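You operate a simulated robot arm through the tools that you are given. There is no shell and no other tool.

Carry out the task below with a simulated robot arm. There is one attempt and no reset: what you move stays moved.

## Task
Gauge both grey sheets' rib depth and stripe the shallower one red.
Fine: stripe along the middle crest; gauge and marker go back; the other sheet stays bare. Set down upright: depth gauge, red marker.

Only the result counts: the job must be done as asked and must still hold three seconds after the hand-in. Knocking over, shifting, dropping, spilling or breaking anything else fails it. Flat cloth is picked up by pressing the open fingertips on it (5 to 10 N) and closing them slowly along it; thin cloth reads only 2 to 8 mm in the jaws.

## Robot
A 6-joint arm with a two-finger gripper, fixed in place. Base frame: the origin is at the foot of the arm, x ahead of it, y to its left, z up; the work surface is at about z = 78. Units: cm, rad, N and s.
Its first joint turns from -2.897 to 2.897 rad. Payload 3.43 kg.
The tool frame sits at the grasp point between the pads (the TCP): z along the fingers, y along the line on which they close. The tips reach 2 cm beyond it. The gripper opens to 19 cm. The gripper's body begins 24.8 cm behind the TCP.
Orientation is told as [roll, pitch, yaw] about the base's x, y, z axes, in that order, counted from this pose: with the fingers straight down and closing along the base's y, the tool's x points along the base's -x, its y along +y and its z along -z.

## Interface
- The arm moves only by the tool move_arm. Its arguments are lists of equal length, an entry for each row: "angular": the turn, a rotation vector about the tool's x, y, z in units of 8 degrees (1.0 is 8 degrees), a list of three; "translation": the shift along the tool's x, y, z in units of 30 mm (1.0 is 30 mm), a list of three; "gripper": the opening in per cent of the stroke, from 0 (shut) to 100 (fully open). In form: {"angular": [[ax, ay, az], ...], "translation": [[x, y, z], ...], "gripper": [gripper, ...]}. A call has 1 to 20 rows; each row shifts and turns the commanded pose from where the row before left it, along the tool's axes as they then stand. A call with a number of a shift or a turn outside -1 to 1 is refused whole. A row lasts 0.2 s, in which the tool goes at most 5 cm and 0.15 rad; a call with a longer step from one row to the next is refused whole, and so is a gripper value outside its range. A pose out of reach is approached as far as the arm can. The call stops where the force on the tool passes 40 N (or 10 N more than at its start, if that is more) or the arm is blocked; 0.2 s more then pass. Each finger travels about 4.5 cm/s and halts on what it meets, pressing with about 30 N; the grip force reading is that of the motor and also rises with nothing between the fingers. The clock runs only during rows and for 0.2 s after the last one: add rows that do not move to give the fingers time. It gives the time, the measured TCP pose, the force on the tool (base axes), the opening and the grip force at its end, in the units of the frame above (readings bear some noise), with the torque about the TCP (base axes, N m) and any sound that the robot's microphone picked up, and new pictures: "pictures" is both (left out), scene, wrist or none.
- Cameras (640 x 400 px; columns grow to the right, rows downward): "scene" is fixed at [21.97, -64.91, 157.8]; the picture's right is [0.53, -0.85, 0.00], its down [-0.52, -0.32, -0.79] and it looks along [0.67, 0.41, -0.61] (base axes); focal length 331 px, centre (320, 200). "wrist" rides on the gripper at [7, -0.8, -28.8] in the tool frame; the picture's right is [0.12, 0.99, 0.00], its down [-0.96, 0.11, -0.25] and it looks along [-0.25, 0.03, 0.97] (tool axes); focal length 261 px, centre (320, 200). There is no depth. A picture from a camera that has moved, and an enlarged one, comes with that camera's place and axes in the base frame and with its lens.
- lift_body(by): slides the trunk up (or, below 0, down) by that many cm; the arm rides with it, the base frame stays. It gives what a move gives, with no picture.
- inspect(camera, box): a new picture of the part [left, top, right, bottom] of that camera's present view, enlarged. The clock stands still meanwhile.
- job_done(): hands the job in; it is judged then, once.

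Nothing tells you positions but the pictures and the camera data. Unless the task says otherwise, let go and move clear before handing in.

The tools are called after "Request:" as name(argument=value, ...) on one line, values as JSON. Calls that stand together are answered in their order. move_arm: Moves the arm, as the interface text tells. Its arguments: {"type":"object","properties":{"angular":{"type":"array","items":{"type":"array","items":{"type":"number"}}},"translation":{"type":"array","items":{"type":"array","items":{"type":"number"}}},"gripper":{"type":"array","items":{"type":"number"}},"pictures":{"type":"string","enum":["both","scene","wrist","none"]}},"required":["angular","translation","gripper"]} The other tools are called the same way: lift_body (by) slides the trunk up or down; inspect (camera, box) takes an enlarged picture of a part of a camera's view; job_done () hands the job in.

At the start:

```text
time: 0.0
ee_pos: [85.01, 2.32, 114.76]
tool_rot: [-0.001, 0.001, 0.001]
contact_force: [-0.7, 0.4, -0.1]
moment: [0.0, -0.01, 0.01]
grip_width: 19.01
grasp_force: 0.0
trunk travel left (down, up): [-15.0, 9.0]
```

scene: 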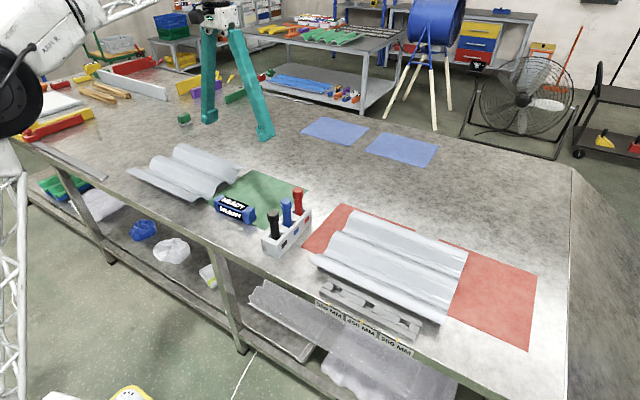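
wrist: 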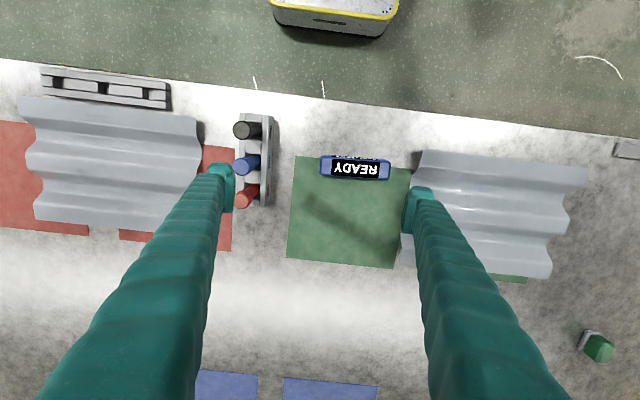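

I see two grey corrugated sheets on the bench (one on a red cloth, one by a green cloth), a marker stand with black, blue and red markers, a blue gauge that reads READY, and a grey block with slots by the bench edge. I'll look more closely before moving.

Request:
inspect(camera="scene", box=[200, 170, 340, 270])

Request:
inspect(camera="scene", box=[290, 190, 550, 370])

Request:
inspect(camera="scene", box=[110, 130, 270, 230])

Request:
inspect(camera="wrist", box=[220, 100, 420, 230])

Request:
inspect(camera="wrist", box=[0, 50, 240, 250])

Request:
inspect(camera="wrist", box=[390, 120, 640, 290])

```text
4.00 times, centred on (270, 220) of scene
camera zoom: at [21.97, -64.91, 157.8], right [0.53, -0.85, 0.0], down [-0.52, -0.32, -0.79], along [0.67, 0.41, -0.61], focal length 1324 px, centre (520, 120)
```

zoom: 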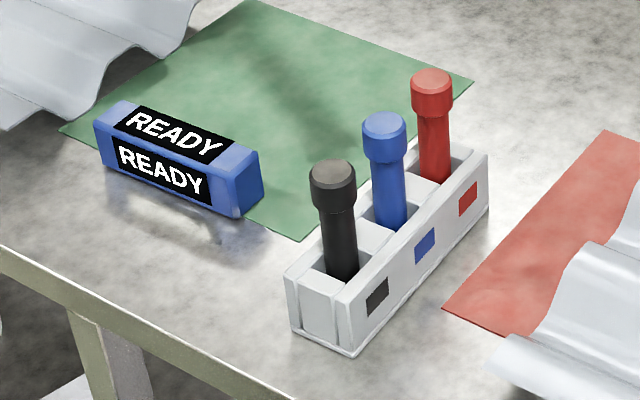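

```text
2.22 times, centred on (420, 280) of scene
camera zoom: at [21.97, -64.91, 157.8], right [0.53, -0.85, 0.0], down [-0.52, -0.32, -0.79], along [0.67, 0.41, -0.61], focal length 735 px, centre (98, 22)
```

zoom: 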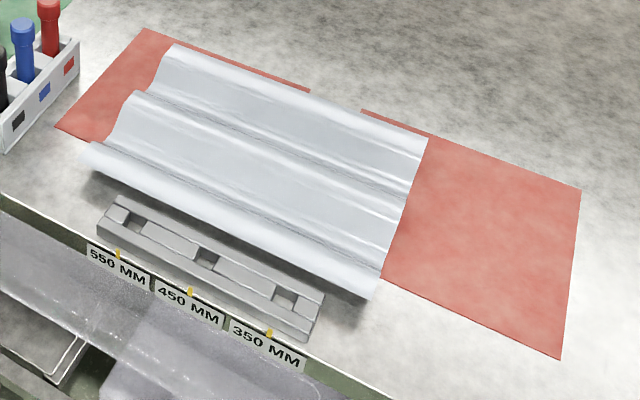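

```text
4.00 times, centred on (190, 180) of scene
camera zoom: at [21.97, -64.91, 157.8], right [0.53, -0.85, 0.0], down [-0.52, -0.32, -0.79], along [0.67, 0.41, -0.61], focal length 1324 px, centre (840, 280)
```

zoom: 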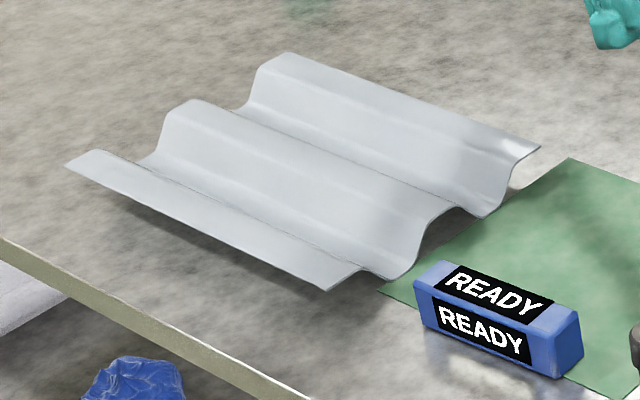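

```text
3.08 times, centred on (320, 165) of wrist
camera zoom: at [78.03, 1.46, 143.4], right [-0.12, 0.99, 0.0], down [0.96, 0.11, 0.25], along [0.25, 0.03, -0.97], focal length 802 px, centre (320, 308)
```

zoom: 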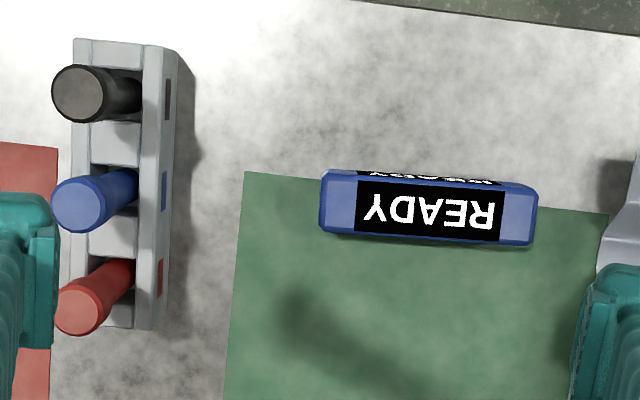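

```text
2.00 times, centred on (120, 150) of wrist
camera zoom: at [78.03, 1.46, 143.4], right [-0.12, 0.99, 0.0], down [0.96, 0.11, 0.25], along [0.25, 0.03, -0.97], focal length 521 px, centre (720, 300)
```

zoom: 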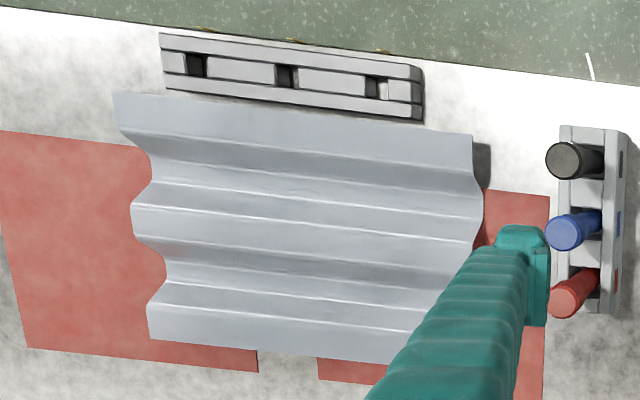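

```text
2.35 times, centred on (515, 205) of wrist
camera zoom: at [78.03, 1.46, 143.4], right [-0.12, 0.99, 0.0], down [0.96, 0.11, 0.25], along [0.25, 0.03, -0.97], focal length 613 px, centre (-139, 188)
```

zoom: 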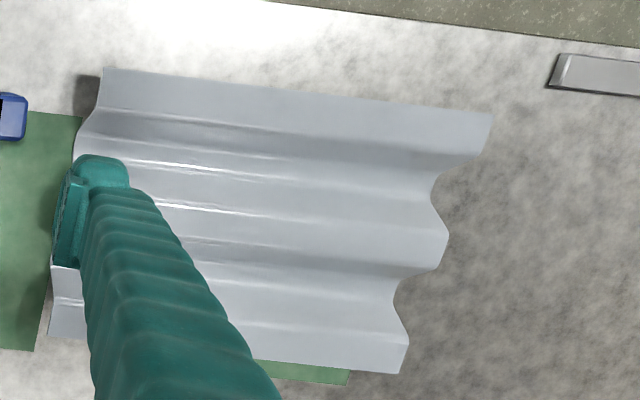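

The gauge lies at about (85, 10.6), long side along y. The red marker is at about (92.5, -12.5), and the sheets span roughly x 79–108 at y -67..-27 and 26..66. I'll go over the gauge and turn the hand to close across its width.

Request:
move_arm(angular=[[0, 0, 0], [0, 0, 0], [0, 0, 0], [0, 0, 0.9375], [0, 0, 0.9375], [0, 0, 0.9375], [0, 0, 0.9375], [0, 0, 0.9375], [0, 0, 0.9375], [0, 0, 0.9375], [0, 0, 0.9375], [0, 0, 0.9375], [0, 0, 0.9375], [0, 0, 0.9375], [0, 0, 0.9375]], translation=[[0, 0.92, 0], [0, 0.92, 0], [0, 0.92, 0], [0, 0, 0], [0, 0, 0], [0, 0, 0], [0, 0, 0], [0, 0, 0], [0, 0, 0], [0, 0, 0], [0, 0, 0], [0, 0, 0], [0, 0, 0], [0, 0, 0], [0, 0, 0]], gripper=[100, 100, 100, 100, 100, 100, 100, 100, 100, 100, 100, 100, 100, 100, 100])

```text
time: 3.2
ee_pos: [85.11, 10.47, 114.82]
tool_rot: [0.0, 0.0, -1.574]
contact_force: [0.8, -0.1, 0.4]
moment: [-0.01, 0.04, 0.02]
grip_width: 19.01
grasp_force: 0.1
trunk travel left (down, up): [-15.0, 9.0]
camera wrist: at [84.26, 17.62, 143.4], right [0.99, 0.12, 0.0], down [0.11, -0.96, 0.25], along [0.03, -0.25, -0.97], focal length 261 px, centre (320, 200)
```

scene: 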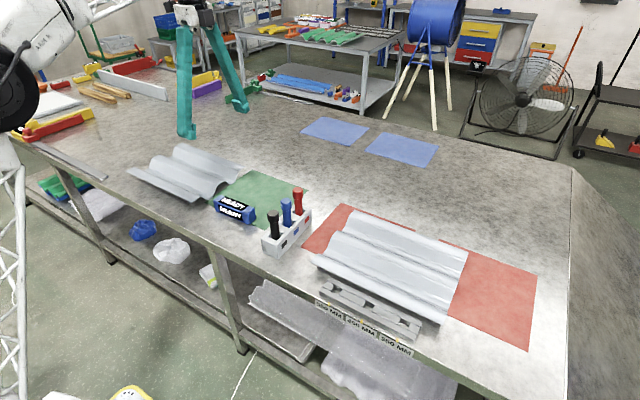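
wrist: 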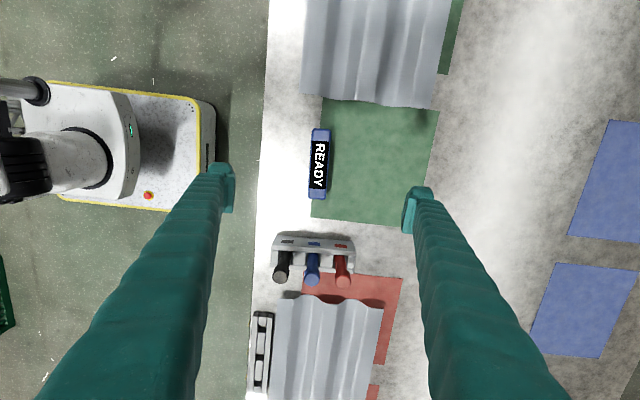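

The gauge is close to straight below the hand now. I'll zoom in to measure the gauge and the stand.

Request:
inspect(camera="wrist", box=[260, 110, 400, 200])

Request:
inspect(camera="wrist", box=[250, 220, 410, 320])

Request:
inspect(camera="wrist", box=[280, 0, 480, 120])

```text
4.44 times, centred on (330, 155) of wrist
camera zoom: at [84.26, 17.62, 143.4], right [0.99, 0.12, 0.0], down [0.11, -0.96, 0.25], along [0.03, -0.25, -0.97], focal length 1158 px, centre (276, 400)
```

zoom: 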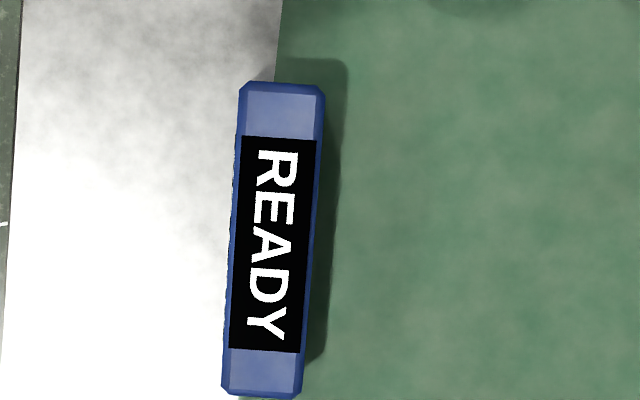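

```text
4.00 times, centred on (330, 270) of wrist
camera zoom: at [84.26, 17.62, 143.4], right [0.99, 0.12, 0.0], down [0.11, -0.96, 0.25], along [0.03, -0.25, -0.97], focal length 1043 px, centre (280, -80)
```

zoom: 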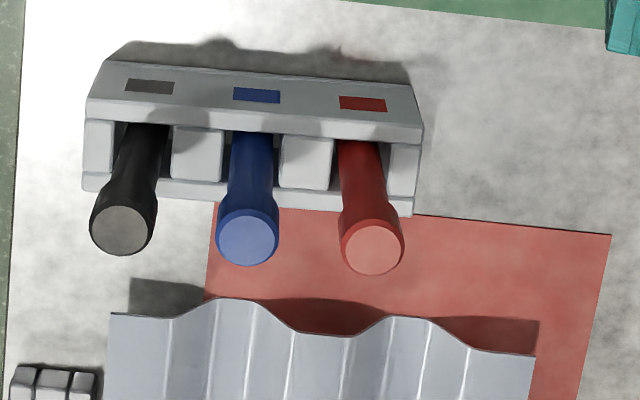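

```text
3.20 times, centred on (380, 60) of wrist
camera zoom: at [84.26, 17.62, 143.4], right [0.99, 0.12, 0.0], down [0.11, -0.96, 0.25], along [0.03, -0.25, -0.97], focal length 834 px, centre (128, 648)
```

zoom: 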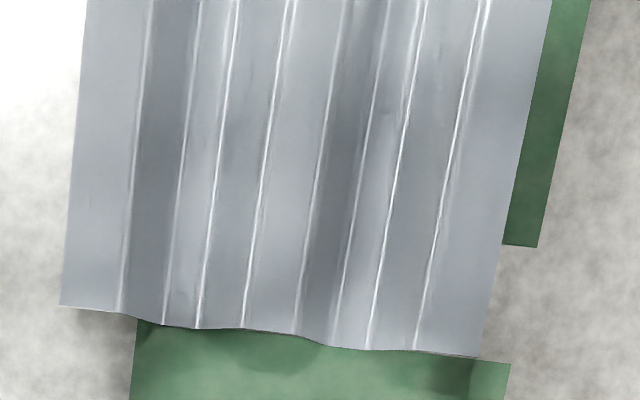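

The sheets have flat-topped ribs with a pitch of about 12 cm, so the 16 cm gauge will bridge two crests. I'll turn to match the gauge's slight skew of about 2.5°, partly close the jaws and come down above it.

Request:
move_arm(angular=[[0, 0, -0.3], [0, 0, 0], [0, 0, 0], [0, 0, 0], [0, 0, 0], [0, 0, 0], [0, 0, 0], [0, 0, 0]], translation=[[-0.07, -0.03, 0.95], [0, 0, 0.95], [0, 0, 0.95], [0, 0, 0.95], [0, 0, 0.95], [0, 0, 0.95], [0, 0, 0.95], [0, 0, 0.95]], gripper=[50, 50, 50, 50, 50, 50, 50, 50])

```text
time: 5.0
ee_pos: [84.91, 10.46, 91.96]
tool_rot: [-0.002, 0.001, -1.529]
contact_force: [0.7, 0.3, 0.1]
moment: [0.06, -0.08, 0.01]
grip_width: 9.5
grasp_force: 0.1
trunk travel left (down, up): [-15.0, 9.0]
camera wrist: at [83.76, 17.45, 120.63], right [0.99, 0.16, 0.0], down [0.15, -0.96, 0.25], along [0.04, -0.24, -0.97], focal length 261 px, centre (320, 200)
```

scene: 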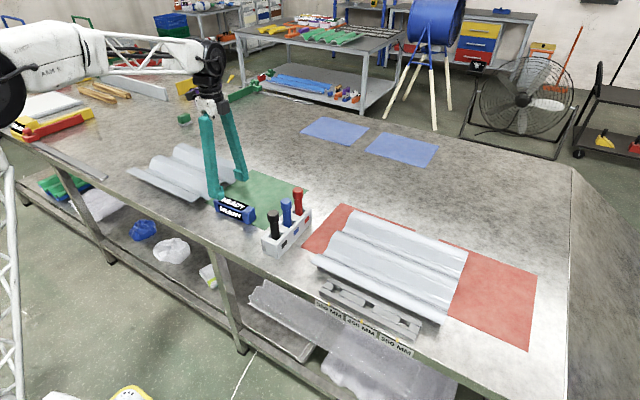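
wrist: 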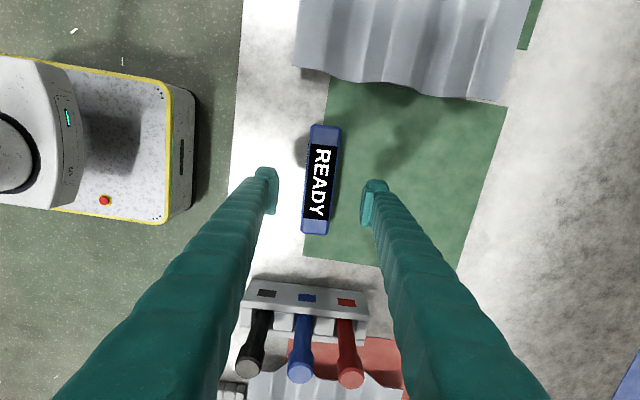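

The jaws straddle the gauge. I'll zoom in to check the alignment before going down.

Request:
inspect(camera="wrist", box=[240, 110, 400, 250])

Request:
inspect(camera="scene", box=[190, 150, 290, 240])

```text
2.86 times, centred on (320, 180) of wrist
camera zoom: at [83.76, 17.45, 120.63], right [0.99, 0.16, 0.0], down [0.15, -0.96, 0.25], along [0.04, -0.24, -0.97], focal length 745 px, centre (320, 257)
```

zoom: 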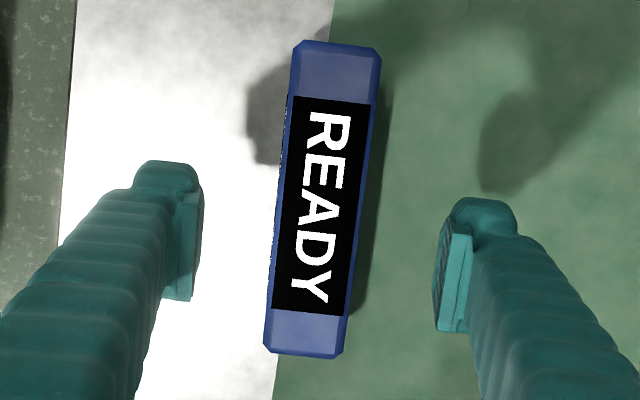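

```text
4.44 times, centred on (240, 195) of scene
camera zoom: at [21.97, -64.91, 157.8], right [0.53, -0.85, 0.0], down [-0.52, -0.32, -0.79], along [0.67, 0.41, -0.61], focal length 1471 px, centre (676, 222)
```

zoom: 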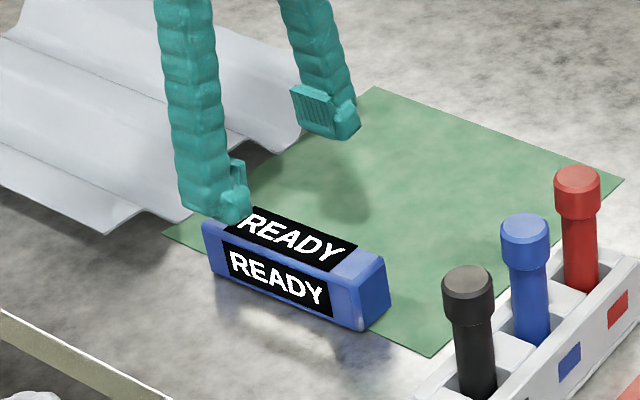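

The alignment is good. I'll go down to z≈81 and close on the gauge.

Request:
move_arm(angular=[[0, 0, 0], [0, 0, 0], [0, 0, 0], [0, 0, 0], [0, 0, 0]], translation=[[0, 0, 0.913], [0, 0, 0.913], [0, 0, 0.913], [0, 0, 0.913], [0, 0, 0]], gripper=[50, 50, 50, 50, 50])

```text
time: 6.2
ee_pos: [84.94, 10.29, 81.05]
tool_rot: [-0.001, 0.001, -1.529]
contact_force: [0.5, -0.1, -0.5]
moment: [0.03, -0.04, 0.0]
grip_width: 9.49
grasp_force: 0.0
trunk travel left (down, up): [-15.0, 9.0]
camera wrist: at [83.85, 17.38, 109.7], right [0.99, 0.16, 0.0], down [0.15, -0.96, 0.25], along [0.04, -0.24, -0.97], focal length 261 px, centre (320, 200)
```

scene: 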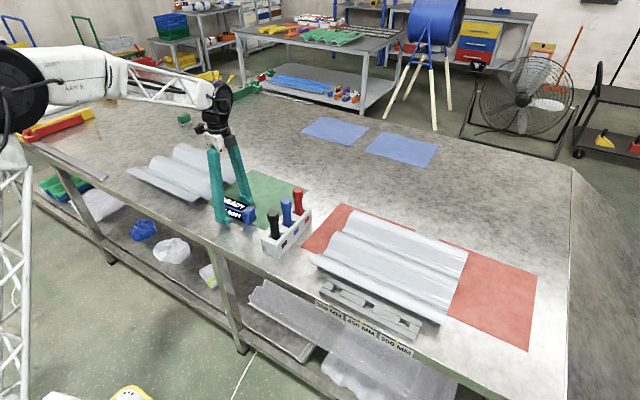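
wrist: 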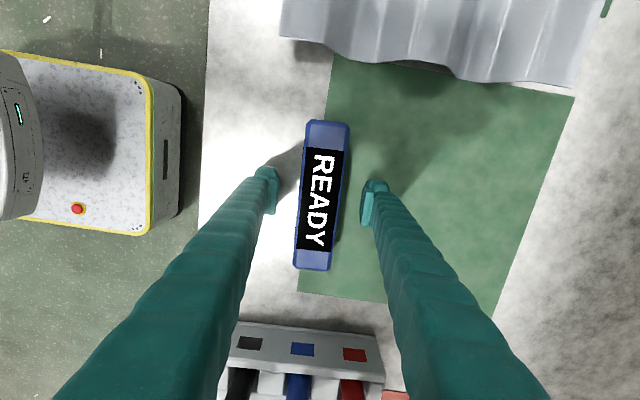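

The gauge is centred between the pads. Closing now.

Request:
move_arm(angular=[[0, 0, 0], [0, 0, 0], [0, 0, 0], [0, 0, 0], [0, 0, 0], [0, 0, 0]], translation=[[0, 0, 0], [0, 0, 0], [0, 0, 0], [0, 0, 0], [0, 0, 0], [0, 0, 0]], gripper=[40, 30, 24, 20, 15, 15], pictures="wrist")

```text
time: 7.6
ee_pos: [85.04, 10.28, 81.07]
tool_rot: [0.0, 0.0, -1.53]
contact_force: [-1.1, 0.9, -0.3]
moment: [-0.02, 0.03, 0.03]
grip_width: 4.32
grasp_force: 30.0
trunk travel left (down, up): [-15.0, 9.0]
camera wrist: at [83.85, 17.38, 109.72], right [0.99, 0.16, 0.0], down [0.15, -0.96, 0.25], along [0.04, -0.24, -0.97], focal length 261 px, centre (320, 200)
```

wrist: 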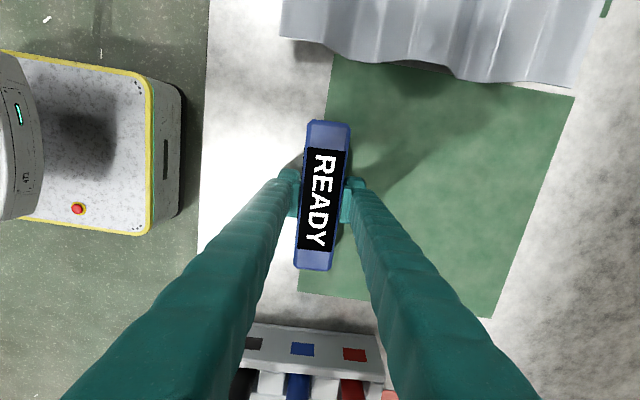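

The gauge is held at 4.32 cm wide. Lifting straight up.

Request:
move_arm(angular=[[0, 0, 0], [0, 0, 0], [0, 0, 0], [0, 0, 0], [0, 0, 0], [0, 0, 0]], translation=[[0, 0, -0.3], [0, 0, -0.7], [0, 0, -1], [0, 0, -1], [0, 0, -1], [0, 0, -1]], gripper=[15, 15, 15, 15, 15, 15])

```text
time: 9.0
ee_pos: [84.97, 10.33, 96.16]
tool_rot: [0.001, 0.0, -1.528]
contact_force: [0.4, 0.7, -2.7]
moment: [-0.02, 0.02, 0.03]
grip_width: 4.31
grasp_force: 30.1
trunk travel left (down, up): [-15.0, 9.0]
camera wrist: at [83.91, 17.39, 124.71], right [0.99, 0.16, 0.0], down [0.15, -0.96, 0.25], along [0.04, -0.24, -0.97], focal length 261 px, centre (320, 200)
```

scene: 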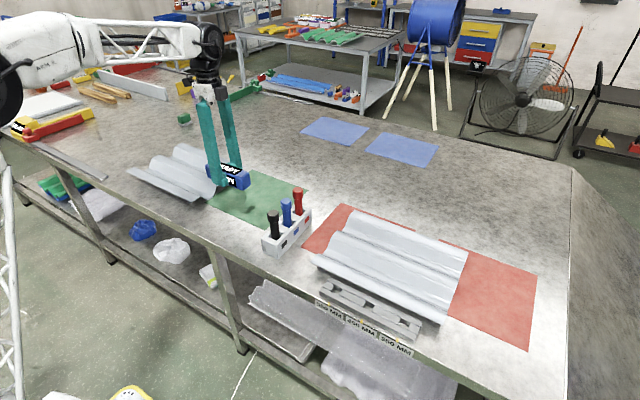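
wrist: 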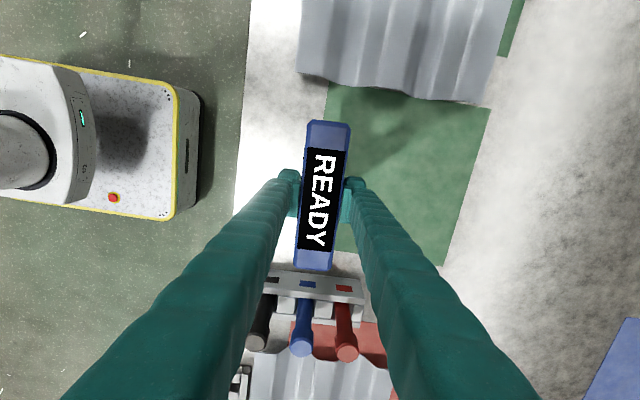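

The gauge is up. I'll look at its underside in the scene view before taking it to a sheet.

Request:
inspect(camera="scene", box=[180, 130, 280, 200])

Request:
inspect(camera="wrist", box=[290, 0, 540, 110])

```text
5.71 times, centred on (230, 165) of scene
camera zoom: at [21.97, -64.91, 157.8], right [0.53, -0.85, 0.0], down [-0.52, -0.32, -0.79], along [0.67, 0.41, -0.61], focal length 1891 px, centre (834, 400)
```

zoom: 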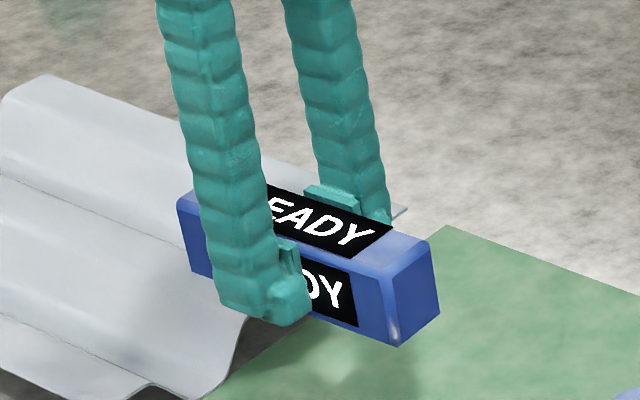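

```text
2.56 times, centred on (415, 55) of wrist
camera zoom: at [83.91, 17.39, 124.71], right [0.99, 0.16, 0.0], down [0.15, -0.96, 0.25], along [0.04, -0.24, -0.97], focal length 667 px, centre (77, 571)
```

zoom: 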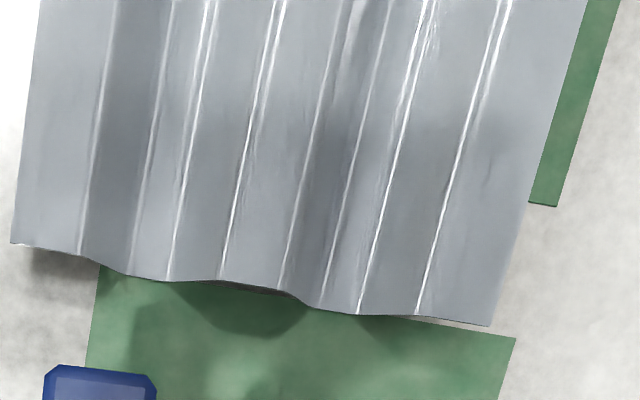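

Sheet B's first valley is centred near x≈87.3, with crests at about 78.7–82.8 and 91.6–95.2. I'll turn the gauge to lie along x and take it over sheet B at y≈33.

Request:
move_arm(angular=[[0, 0, -0.912], [0, 0, -0.912], [0, 0, -0.912], [0, 0, -0.912], [0, 0, -0.912], [0, 0, -0.912], [0, 0, -0.912], [0, 0, -0.912], [0, 0, -0.912], [0, 0, -0.912], [0, 0, -0.912], [0, 0, -0.912], [0, 0, 0], [0, 0, 0], [0, 0, 0], [0, 0, 0], [0, 0, 0], [0, 0, 0], [0, 0, 0], [0, 0, 0]], translation=[[0, 0, 0], [0, 0, 0], [0, 0, 0], [0, 0, 0], [0, 0, 0], [0, 0, 0], [0, 0, 0], [0, 0, 0], [0, 0, 0], [0, 0, 0], [0, 0, 0], [0, 0, 0], [-0.097, 0.946, 0], [-0.097, 0.946, 0], [-0.097, 0.946, 0], [-0.097, 0.946, 0], [-0.097, 0.946, 0], [-0.097, 0.946, 0], [-0.097, 0.946, 0], [-0.097, 0.946, 0]], gripper=[15, 15, 15, 15, 15, 15, 15, 15, 15, 15, 15, 15, 15, 15, 15, 15, 15, 15, 15, 15])

```text
time: 13.2
ee_pos: [87.39, 33.21, 95.94]
tool_rot: [0.0, 0.001, 0.001]
contact_force: [-0.1, -0.8, -3.2]
moment: [0.1, -0.04, 0.0]
grip_width: 4.31
grasp_force: 30.2
trunk travel left (down, up): [-15.0, 9.0]
camera wrist: at [80.28, 32.38, 124.63], right [-0.12, 0.99, 0.0], down [0.96, 0.11, 0.25], along [0.25, 0.03, -0.97], focal length 261 px, centre (320, 200)
```

scene: 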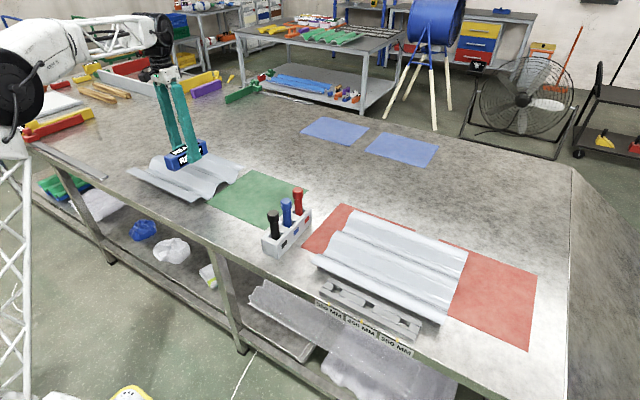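
wrist: 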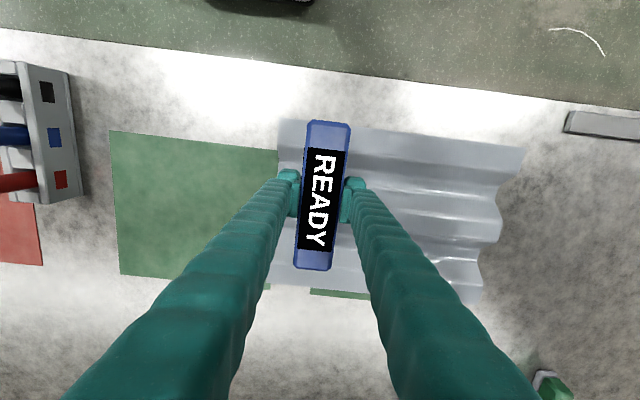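

The gauge hangs over the first valley of sheet B. I'll lower most of the way.

Request:
move_arm(angular=[[0, 0, 0], [0, 0, 0], [0, 0, 0], [0, 0, 0], [0, 0, 0]], translation=[[0, 0, 0.8], [0, 0, 0.8], [0, 0, 0.8], [0, 0, 0.6], [0, 0, 0.2]], gripper=[15, 15, 15, 15, 15])

Request:
inspect(camera="scene", box=[110, 110, 260, 210])

```text
time: 14.4
ee_pos: [87.29, 33.04, 86.36]
tool_rot: [0.0, 0.0, 0.0]
contact_force: [-0.2, 0.0, -3.4]
moment: [0.02, 0.01, 0.01]
grip_width: 4.3
grasp_force: 30.2
trunk travel left (down, up): [-15.0, 9.0]
camera wrist: at [80.27, 32.26, 114.95], right [-0.12, 0.99, 0.0], down [0.96, 0.11, 0.25], along [0.25, 0.03, -0.97], focal length 261 px, centre (320, 200)
```

scene: 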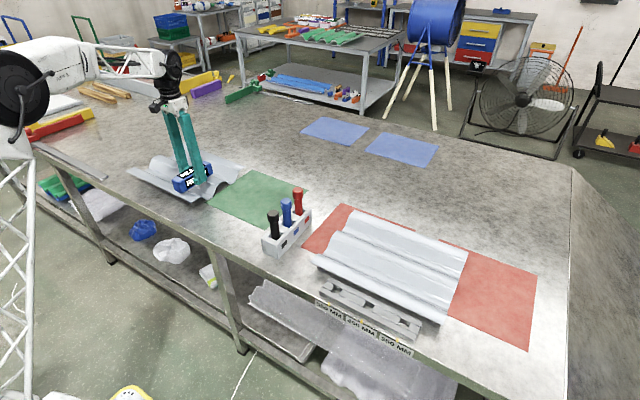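
wrist: 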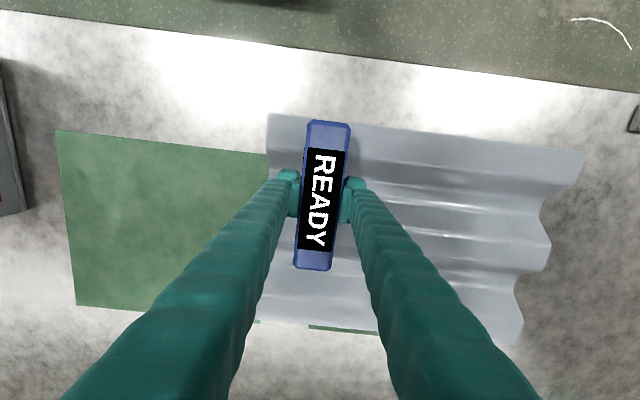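

```text
4.00 times, centred on (185, 160) of scene
camera zoom: at [21.97, -64.91, 157.8], right [0.53, -0.85, 0.0], down [-0.52, -0.32, -0.79], along [0.67, 0.41, -0.61], focal length 1324 px, centre (860, 360)
```

zoom: 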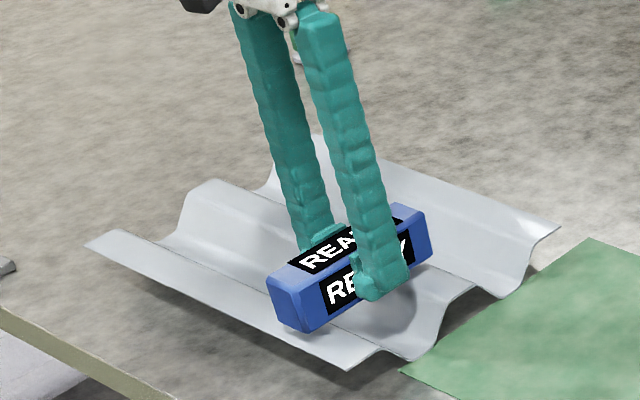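

The gauge hovers about 2 cm above the crests. I'll lower gently and watch the force.

Request:
move_arm(angular=[[0, 0, 0], [0, 0, 0], [0, 0, 0], [0, 0, 0], [0, 0, 0]], translation=[[0, 0, 0.1], [0, 0, 0.1], [0, 0, 0.1], [0, 0, 0.1], [0, 0, 0.1]], gripper=[15, 15, 15, 15, 15], pictures="wrist")

```text
time: 15.6
ee_pos: [87.34, 33.07, 85.05]
tool_rot: [-0.001, -0.002, 0.0]
contact_force: [0.6, 0.5, 13.5]
moment: [-0.11, 0.43, 0.0]
grip_width: 4.3
grasp_force: 30.1
trunk travel left (down, up): [-15.0, 9.0]
camera wrist: at [80.25, 32.24, 113.72], right [-0.12, 0.99, 0.0], down [0.96, 0.11, 0.25], along [0.25, 0.03, -0.97], focal length 261 px, centre (320, 200)
```

wrist: 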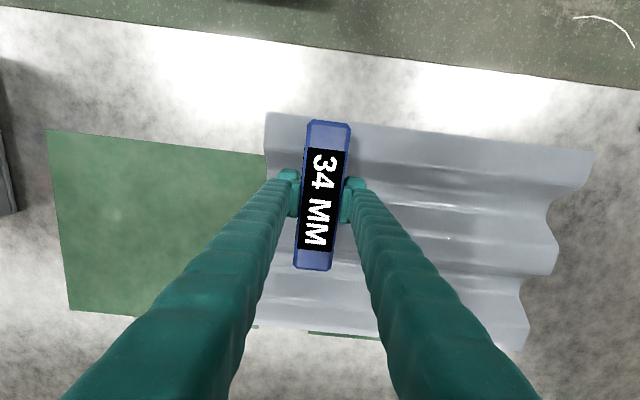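

It reads 34 MM on sheet B with contact at TCP z≈85.1. I'll check the display closely.

Request:
inspect(camera="wrist", box=[270, 100, 380, 290])

Request:
inspect(camera="scene", box=[110, 110, 260, 210])

```text
2.11 times, centred on (325, 195) of wrist
camera zoom: at [80.25, 32.24, 113.72], right [-0.12, 0.99, 0.0], down [0.96, 0.11, 0.25], along [0.25, 0.03, -0.97], focal length 549 px, centre (310, 210)
```

zoom: 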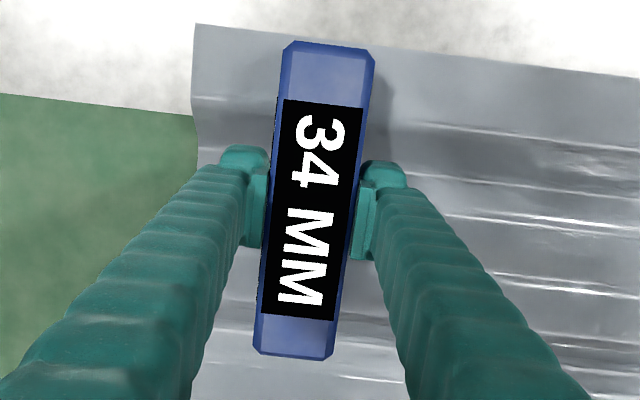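

```text
4.00 times, centred on (185, 160) of scene
camera zoom: at [21.97, -64.91, 157.8], right [0.53, -0.85, 0.0], down [-0.52, -0.32, -0.79], along [0.67, 0.41, -0.61], focal length 1324 px, centre (860, 360)
```

zoom: 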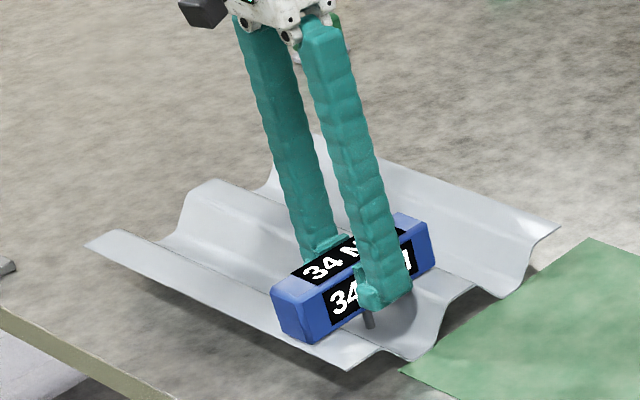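

Sheet B reads 34 MM, with the probe extended into the valley. Now I'll lift clear of the markers and carry the gauge across to sheet A.

Request:
move_arm(angular=[[0, 0, 0], [0, 0, 0], [0, 0, 0], [0, 0, 0], [0, 0, 0], [0, 0, 0], [0, 0, 0], [0, 0, 0], [0, 0, 0], [0, 0, 0], [0, 0, 0], [0, 0, 0], [0, 0, 0], [0, 0, 0]], translation=[[0, 0, -0.2], [0, 0, -0.5], [0, 0, -1], [0, 0, -1], [0, 0, -1], [0, 0, -1], [0, 0, -1], [0, 0, 0], [0, -1, 0], [0, -1, 0], [0, -1, 0], [0, -1, 0], [0, -1, 0], [0, -1, 0]], gripper=[15, 15, 15, 15, 15, 15, 15, 15, 15, 15, 15, 15, 15, 15])

```text
time: 18.6
ee_pos: [87.32, 15.13, 102.07]
tool_rot: [0.0, 0.001, -0.001]
contact_force: [0.0, -0.3, -3.2]
moment: [-0.13, -0.01, -0.02]
grip_width: 4.31
grasp_force: 30.1
trunk travel left (down, up): [-15.0, 9.0]
camera wrist: at [80.35, 14.32, 130.7], right [-0.12, 0.99, 0.0], down [0.96, 0.11, 0.25], along [0.25, 0.03, -0.97], focal length 261 px, centre (320, 200)
```

scene: 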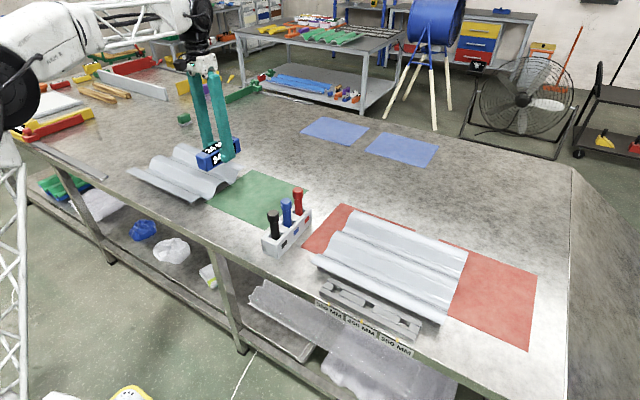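
wrist: 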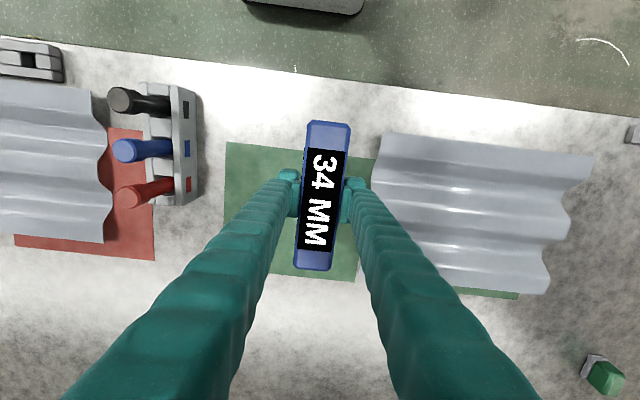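

The reading holds at 34 MM and sheet B hasn't moved. I'll raise a little more and carry on over the marker stand to sheet A.

Request:
move_arm(angular=[[0, 0, 0], [0, 0, 0], [0, 0, 0], [0, 0, 0], [0, 0, 0], [0, 0, 0], [0, 0, 0], [0, 0, 0], [0, 0, 0], [0, 0, 0], [0, 0, 0], [0, 0, 0], [0, 0, 0], [0, 0, 0], [0, 0, 0], [0, 0, 0], [0, 0, 0], [0, 0, 0]], translation=[[0, 0, -1], [0, -0.96, 0], [0, -0.96, 0], [0, -0.96, 0], [0, -0.96, 0], [0, -0.96, 0], [0, -0.96, 0], [0, -0.96, 0], [0, -0.96, 0], [0, -0.96, 0], [0, -0.96, 0], [0, -0.96, 0], [0, -0.96, 0], [0, -0.96, 0], [0, -0.96, 0], [0, -0.96, 0], [0, -0.96, 0], [0, -0.96, 0]], gripper=[15, 15, 15, 15, 15, 15, 15, 15, 15, 15, 15, 15, 15, 15, 15, 15, 15, 15])

```text
time: 22.4
ee_pos: [87.23, -33.84, 105.02]
tool_rot: [0.0, 0.001, 0.001]
contact_force: [-1.1, 0.6, -2.9]
moment: [-0.08, -0.01, -0.03]
grip_width: 4.32
grasp_force: 30.0
trunk travel left (down, up): [-15.0, 9.0]
camera wrist: at [80.2, -34.72, 133.72], right [-0.12, 0.99, 0.0], down [0.96, 0.12, 0.25], along [0.25, 0.03, -0.97], focal length 261 px, centre (320, 200)
```

scene: 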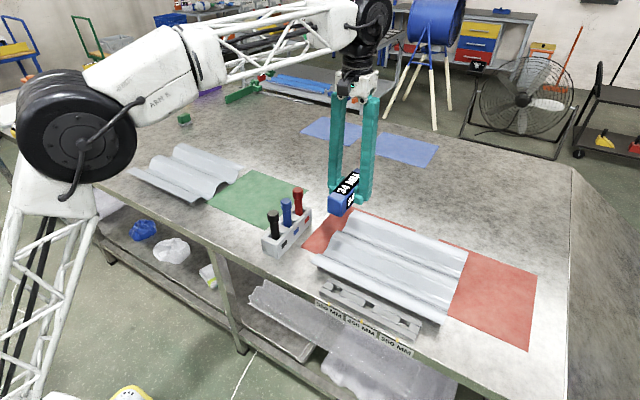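
wrist: 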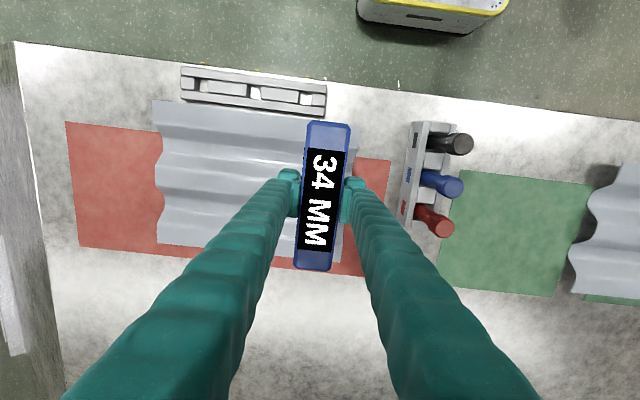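

Request:
inspect(camera="wrist", box=[140, 60, 380, 270])

Request:
inspect(camera="scene", box=[300, 180, 480, 330])

```text
1.90 times, centred on (260, 165) of wrist
camera zoom: at [80.2, -34.72, 133.72], right [-0.12, 0.99, 0.0], down [0.96, 0.12, 0.25], along [0.25, 0.03, -0.97], focal length 496 px, centre (434, 267)
```

zoom: 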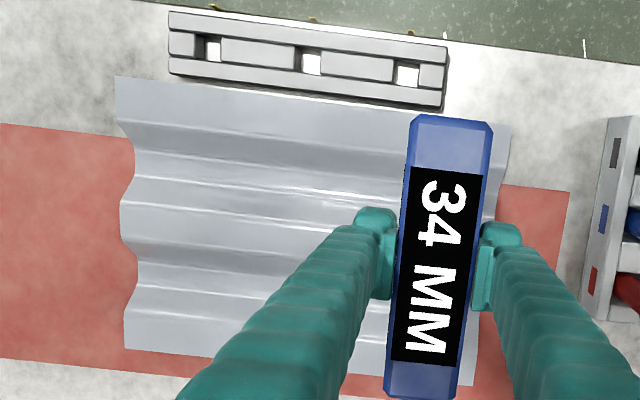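

```text
2.67 times, centred on (390, 255) of scene
camera zoom: at [21.97, -64.91, 157.8], right [0.53, -0.85, 0.0], down [-0.52, -0.32, -0.79], along [0.67, 0.41, -0.61], focal length 882 px, centre (133, 53)
```

zoom: 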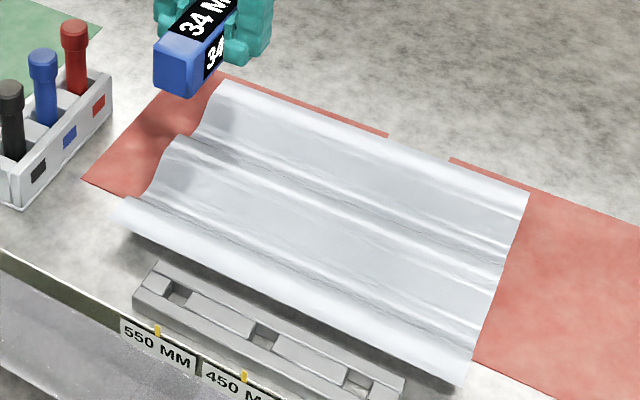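

Sheet A's first valley is centred near x≈86.6. I'll shift the gauge back slightly and lower to just above the crests.

Request:
move_arm(angular=[[0, 0, 0], [0, 0, 0], [0, 0, 0], [0, 0, 0], [0, 0, 0], [0, 0, 0], [0, 0, 0], [0, 0, 0]], translation=[[0.22, 0, 0], [0, 0, 1], [0, 0, 1], [0, 0, 1], [0, 0, 1], [0, 0, 0.9], [0, 0, 0.6], [0, 0, 0.3]], gripper=[15, 15, 15, 15, 15, 15, 15, 15])

Request:
inspect(camera="scene", box=[290, 160, 450, 290])

```text
time: 24.2
ee_pos: [86.44, -33.89, 87.59]
tool_rot: [0.0, 0.002, 0.001]
contact_force: [-0.6, 0.0, -3.0]
moment: [-0.01, -0.02, 0.05]
grip_width: 4.3
grasp_force: 30.2
trunk travel left (down, up): [-15.0, 9.0]
camera wrist: at [79.56, -34.7, 116.21], right [-0.12, 0.99, 0.0], down [0.96, 0.11, 0.25], along [0.25, 0.03, -0.97], focal length 261 px, centre (320, 200)
```

scene: 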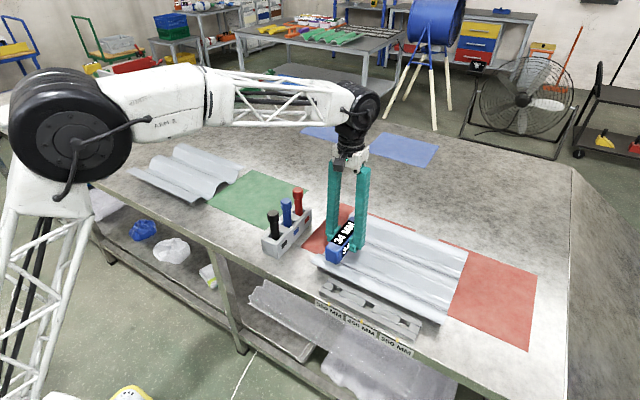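
wrist: 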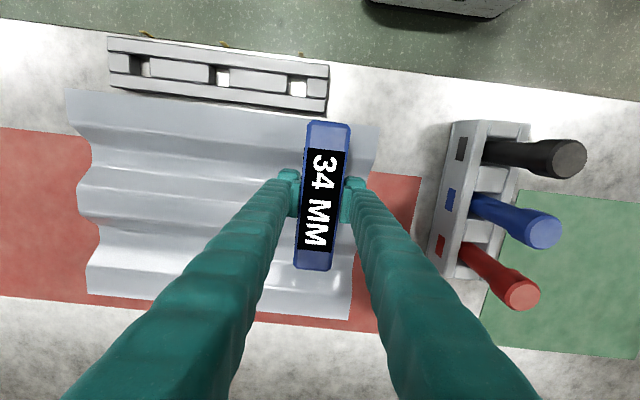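

```text
3.08 times, centred on (370, 225) of scene
camera zoom: at [21.97, -64.91, 157.8], right [0.53, -0.85, 0.0], down [-0.52, -0.32, -0.79], along [0.67, 0.41, -0.61], focal length 1018 px, centre (166, 123)
```

zoom: 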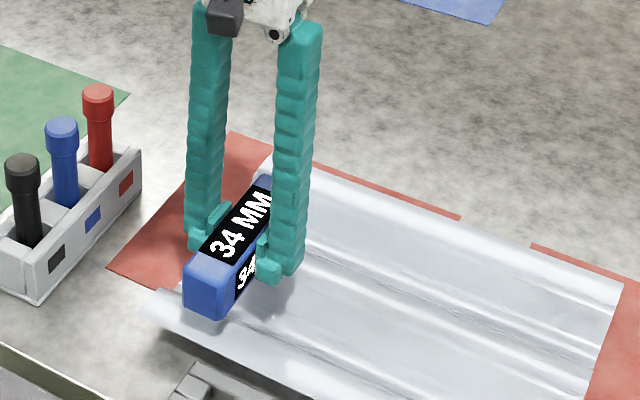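

I'll keep lowering gently onto sheet A's crests.

Request:
move_arm(angular=[[0, 0, 0], [0, 0, 0], [0, 0, 0], [0, 0, 0], [0, 0, 0], [0, 0, 0]], translation=[[0, 0, 0.15], [0, 0, 0.15], [0, 0, 0.15], [0, 0, 0.15], [0, 0, 0.1], [0, 0, 0.05]], gripper=[15, 15, 15, 15, 15, 15], pictures="wrist")

```text
time: 25.6
ee_pos: [86.68, -33.84, 85.34]
tool_rot: [0.001, 0.0, 0.0]
contact_force: [0.1, 0.8, -3.0]
moment: [0.0, -0.02, -0.01]
grip_width: 4.3
grasp_force: 29.9
trunk travel left (down, up): [-15.0, 9.0]
camera wrist: at [79.59, -34.7, 113.99], right [-0.12, 0.99, 0.0], down [0.96, 0.11, 0.25], along [0.25, 0.03, -0.97], focal length 261 px, centre (320, 200)
```

wrist: 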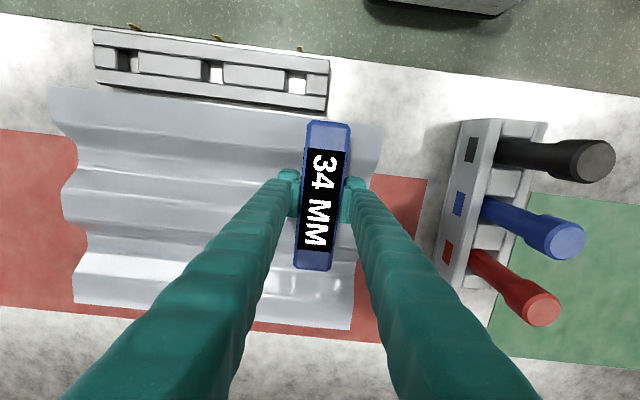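

Request:
move_arm(angular=[[0, 0, 0], [0, 0, 0], [0, 0, 0], [0, 0, 0]], translation=[[0, 0, 0.05], [0, 0, 0.05], [0, 0, 0.05], [0, 0, 0.05]], gripper=[15, 15, 15, 15], pictures="wrist")

```text
time: 26.6
ee_pos: [86.73, -33.92, 84.78]
tool_rot: [0.001, 0.0, -0.001]
contact_force: [0.4, -0.5, -3.1]
moment: [0.0, 0.0, 0.06]
grip_width: 4.31
grasp_force: 30.0
trunk travel left (down, up): [-15.0, 9.0]
camera wrist: at [79.58, -34.72, 113.38], right [-0.12, 0.99, 0.0], down [0.96, 0.11, 0.25], along [0.25, 0.03, -0.97], focal length 261 px, centre (320, 200)
```

wrist: 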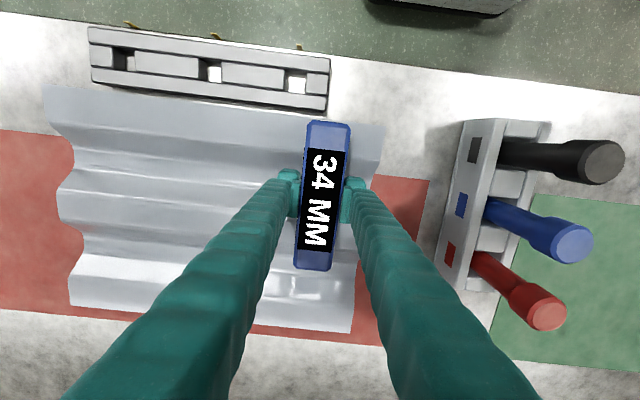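

There's still no contact, and this is already lower than sheet B's contact height. I'll go on in small steps.

Request:
move_arm(angular=[[0, 0, 0], [0, 0, 0], [0, 0, 0], [0, 0, 0]], translation=[[0, 0, 0.05], [0, 0, 0.05], [0, 0, 0.05], [0, 0, 0.05]], gripper=[15, 15, 15, 15], pictures="wrist")

```text
time: 27.6
ee_pos: [86.55, -33.96, 84.33]
tool_rot: [-0.003, -0.001, -0.001]
contact_force: [0.3, 0.4, 23.1]
moment: [0.02, -0.02, 0.0]
grip_width: 4.32
grasp_force: 30.4
trunk travel left (down, up): [-15.0, 9.0]
camera wrist: at [79.5, -34.7, 112.98], right [-0.12, 0.99, 0.0], down [0.96, 0.11, 0.25], along [0.25, 0.03, -0.97], focal length 261 px, centre (320, 200)
```

wrist: 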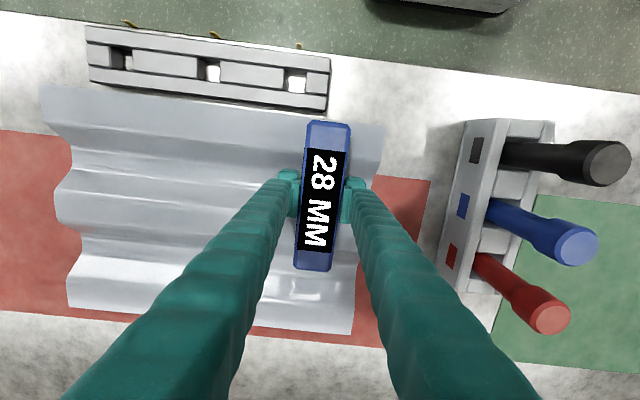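

Sheet A reads 28 MM, so sheet A (on the red cloth) is the shallower one. I'll lift and take the gauge back to its place.

Request:
move_arm(angular=[[0, 0, 0], [0, 0, 0], [0, 0, 0], [0, 0, 0], [0, 0, 0], [0, 0, 0], [0, 0, 0], [0, 0, 0], [0, 0, 0], [0, 0, 0], [0, 0, 0], [0, 0, 0], [0, 0, 0], [0, 0, 0], [0, 0, 0], [0, 0, 0], [0, 0, 0], [0, 0, 0], [0, 0, 0], [0, 0, 0]], translation=[[0, 0, -0.1], [0, 0, -0.3], [0, 0, -0.7], [0, 0, -1], [0, 0, -1], [0, 0, -1], [0, 0, -1], [0, 0, -1], [0, 0, -0.8], [0, 1, 0], [0, 1, 0], [0, 1, 0], [0, 1, 0], [0, 1, 0], [0, 1, 0], [0, 1, 0], [0, 1, 0], [0, 1, 0], [0, 1, 0], [0, 1, 0]], gripper=[15, 15, 15, 15, 15, 15, 15, 15, 15, 15, 15, 15, 15, 15, 15, 15, 15, 15, 15, 15])

```text
time: 31.8
ee_pos: [86.64, -1.09, 104.99]
tool_rot: [0.001, 0.001, -0.001]
contact_force: [-0.4, -0.5, -2.7]
moment: [0.17, -0.02, 0.0]
grip_width: 4.3
grasp_force: 30.3
trunk travel left (down, up): [-15.0, 9.0]
camera wrist: at [79.57, -1.78, 133.57], right [-0.12, 0.99, 0.0], down [0.96, 0.11, 0.25], along [0.25, 0.03, -0.97], focal length 261 px, centre (320, 200)
```

scene: 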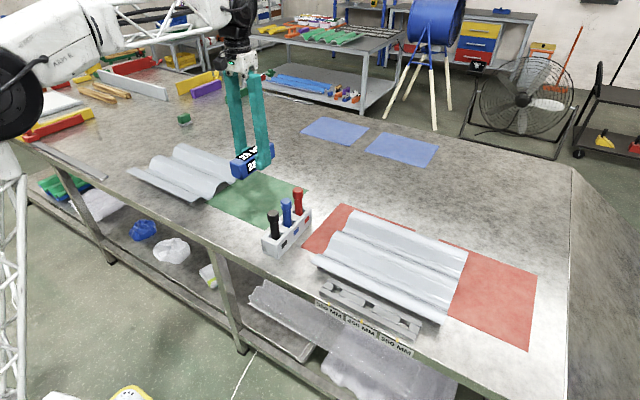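
wrist: 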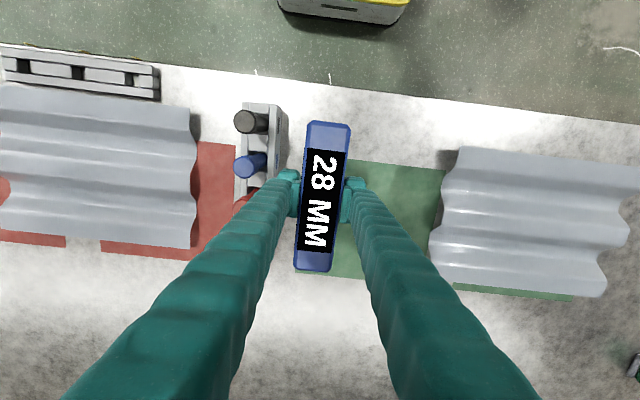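

Next I'll move above the gauge's home and turn back to the grasp heading.

Request:
move_arm(angular=[[0, 0, 0], [0, 0, 0], [0, 0, 0], [0, 0, 0], [0, 0, 0.912], [0, 0, 0.912], [0, 0, 0.912], [0, 0, 0.912], [0, 0, 0.912], [0, 0, 0.912], [0, 0, 0.912], [0, 0, 0.912], [0, 0, 0.912], [0, 0, 0.912], [0, 0, 0.912], [0, 0, 0.912]], translation=[[0.139, 0.942, 0], [0.139, 0.942, 0], [0.139, 0.942, 0], [0.139, 0.942, 0], [0, 0, 0], [0, 0, 0], [0, 0, 0], [0, 0, 0], [0, 0, 0], [0, 0, 0], [0, 0, 0], [0, 0, 0], [0, 0, 0], [0, 0, 0], [0, 0, 0], [0, 0, 0]], gripper=[15, 15, 15, 15, 15, 15, 15, 15, 15, 15, 15, 15, 15, 15, 15, 15])

```text
time: 35.2
ee_pos: [85.05, 10.4, 104.82]
tool_rot: [0.0, 0.0, -1.534]
contact_force: [0.3, -0.5, -2.8]
moment: [-0.03, -0.01, 0.0]
grip_width: 4.3
grasp_force: 29.8
trunk travel left (down, up): [-15.0, 9.0]
camera wrist: at [83.87, 17.47, 133.5], right [0.99, 0.16, 0.0], down [0.15, -0.96, 0.25], along [0.04, -0.24, -0.97], focal length 261 px, centre (320, 200)
```

scene: 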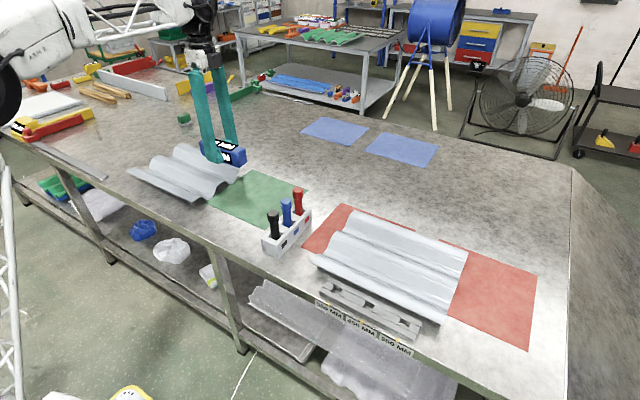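
wrist: 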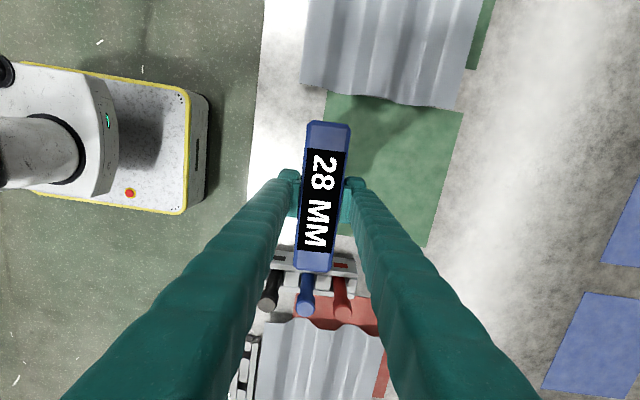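

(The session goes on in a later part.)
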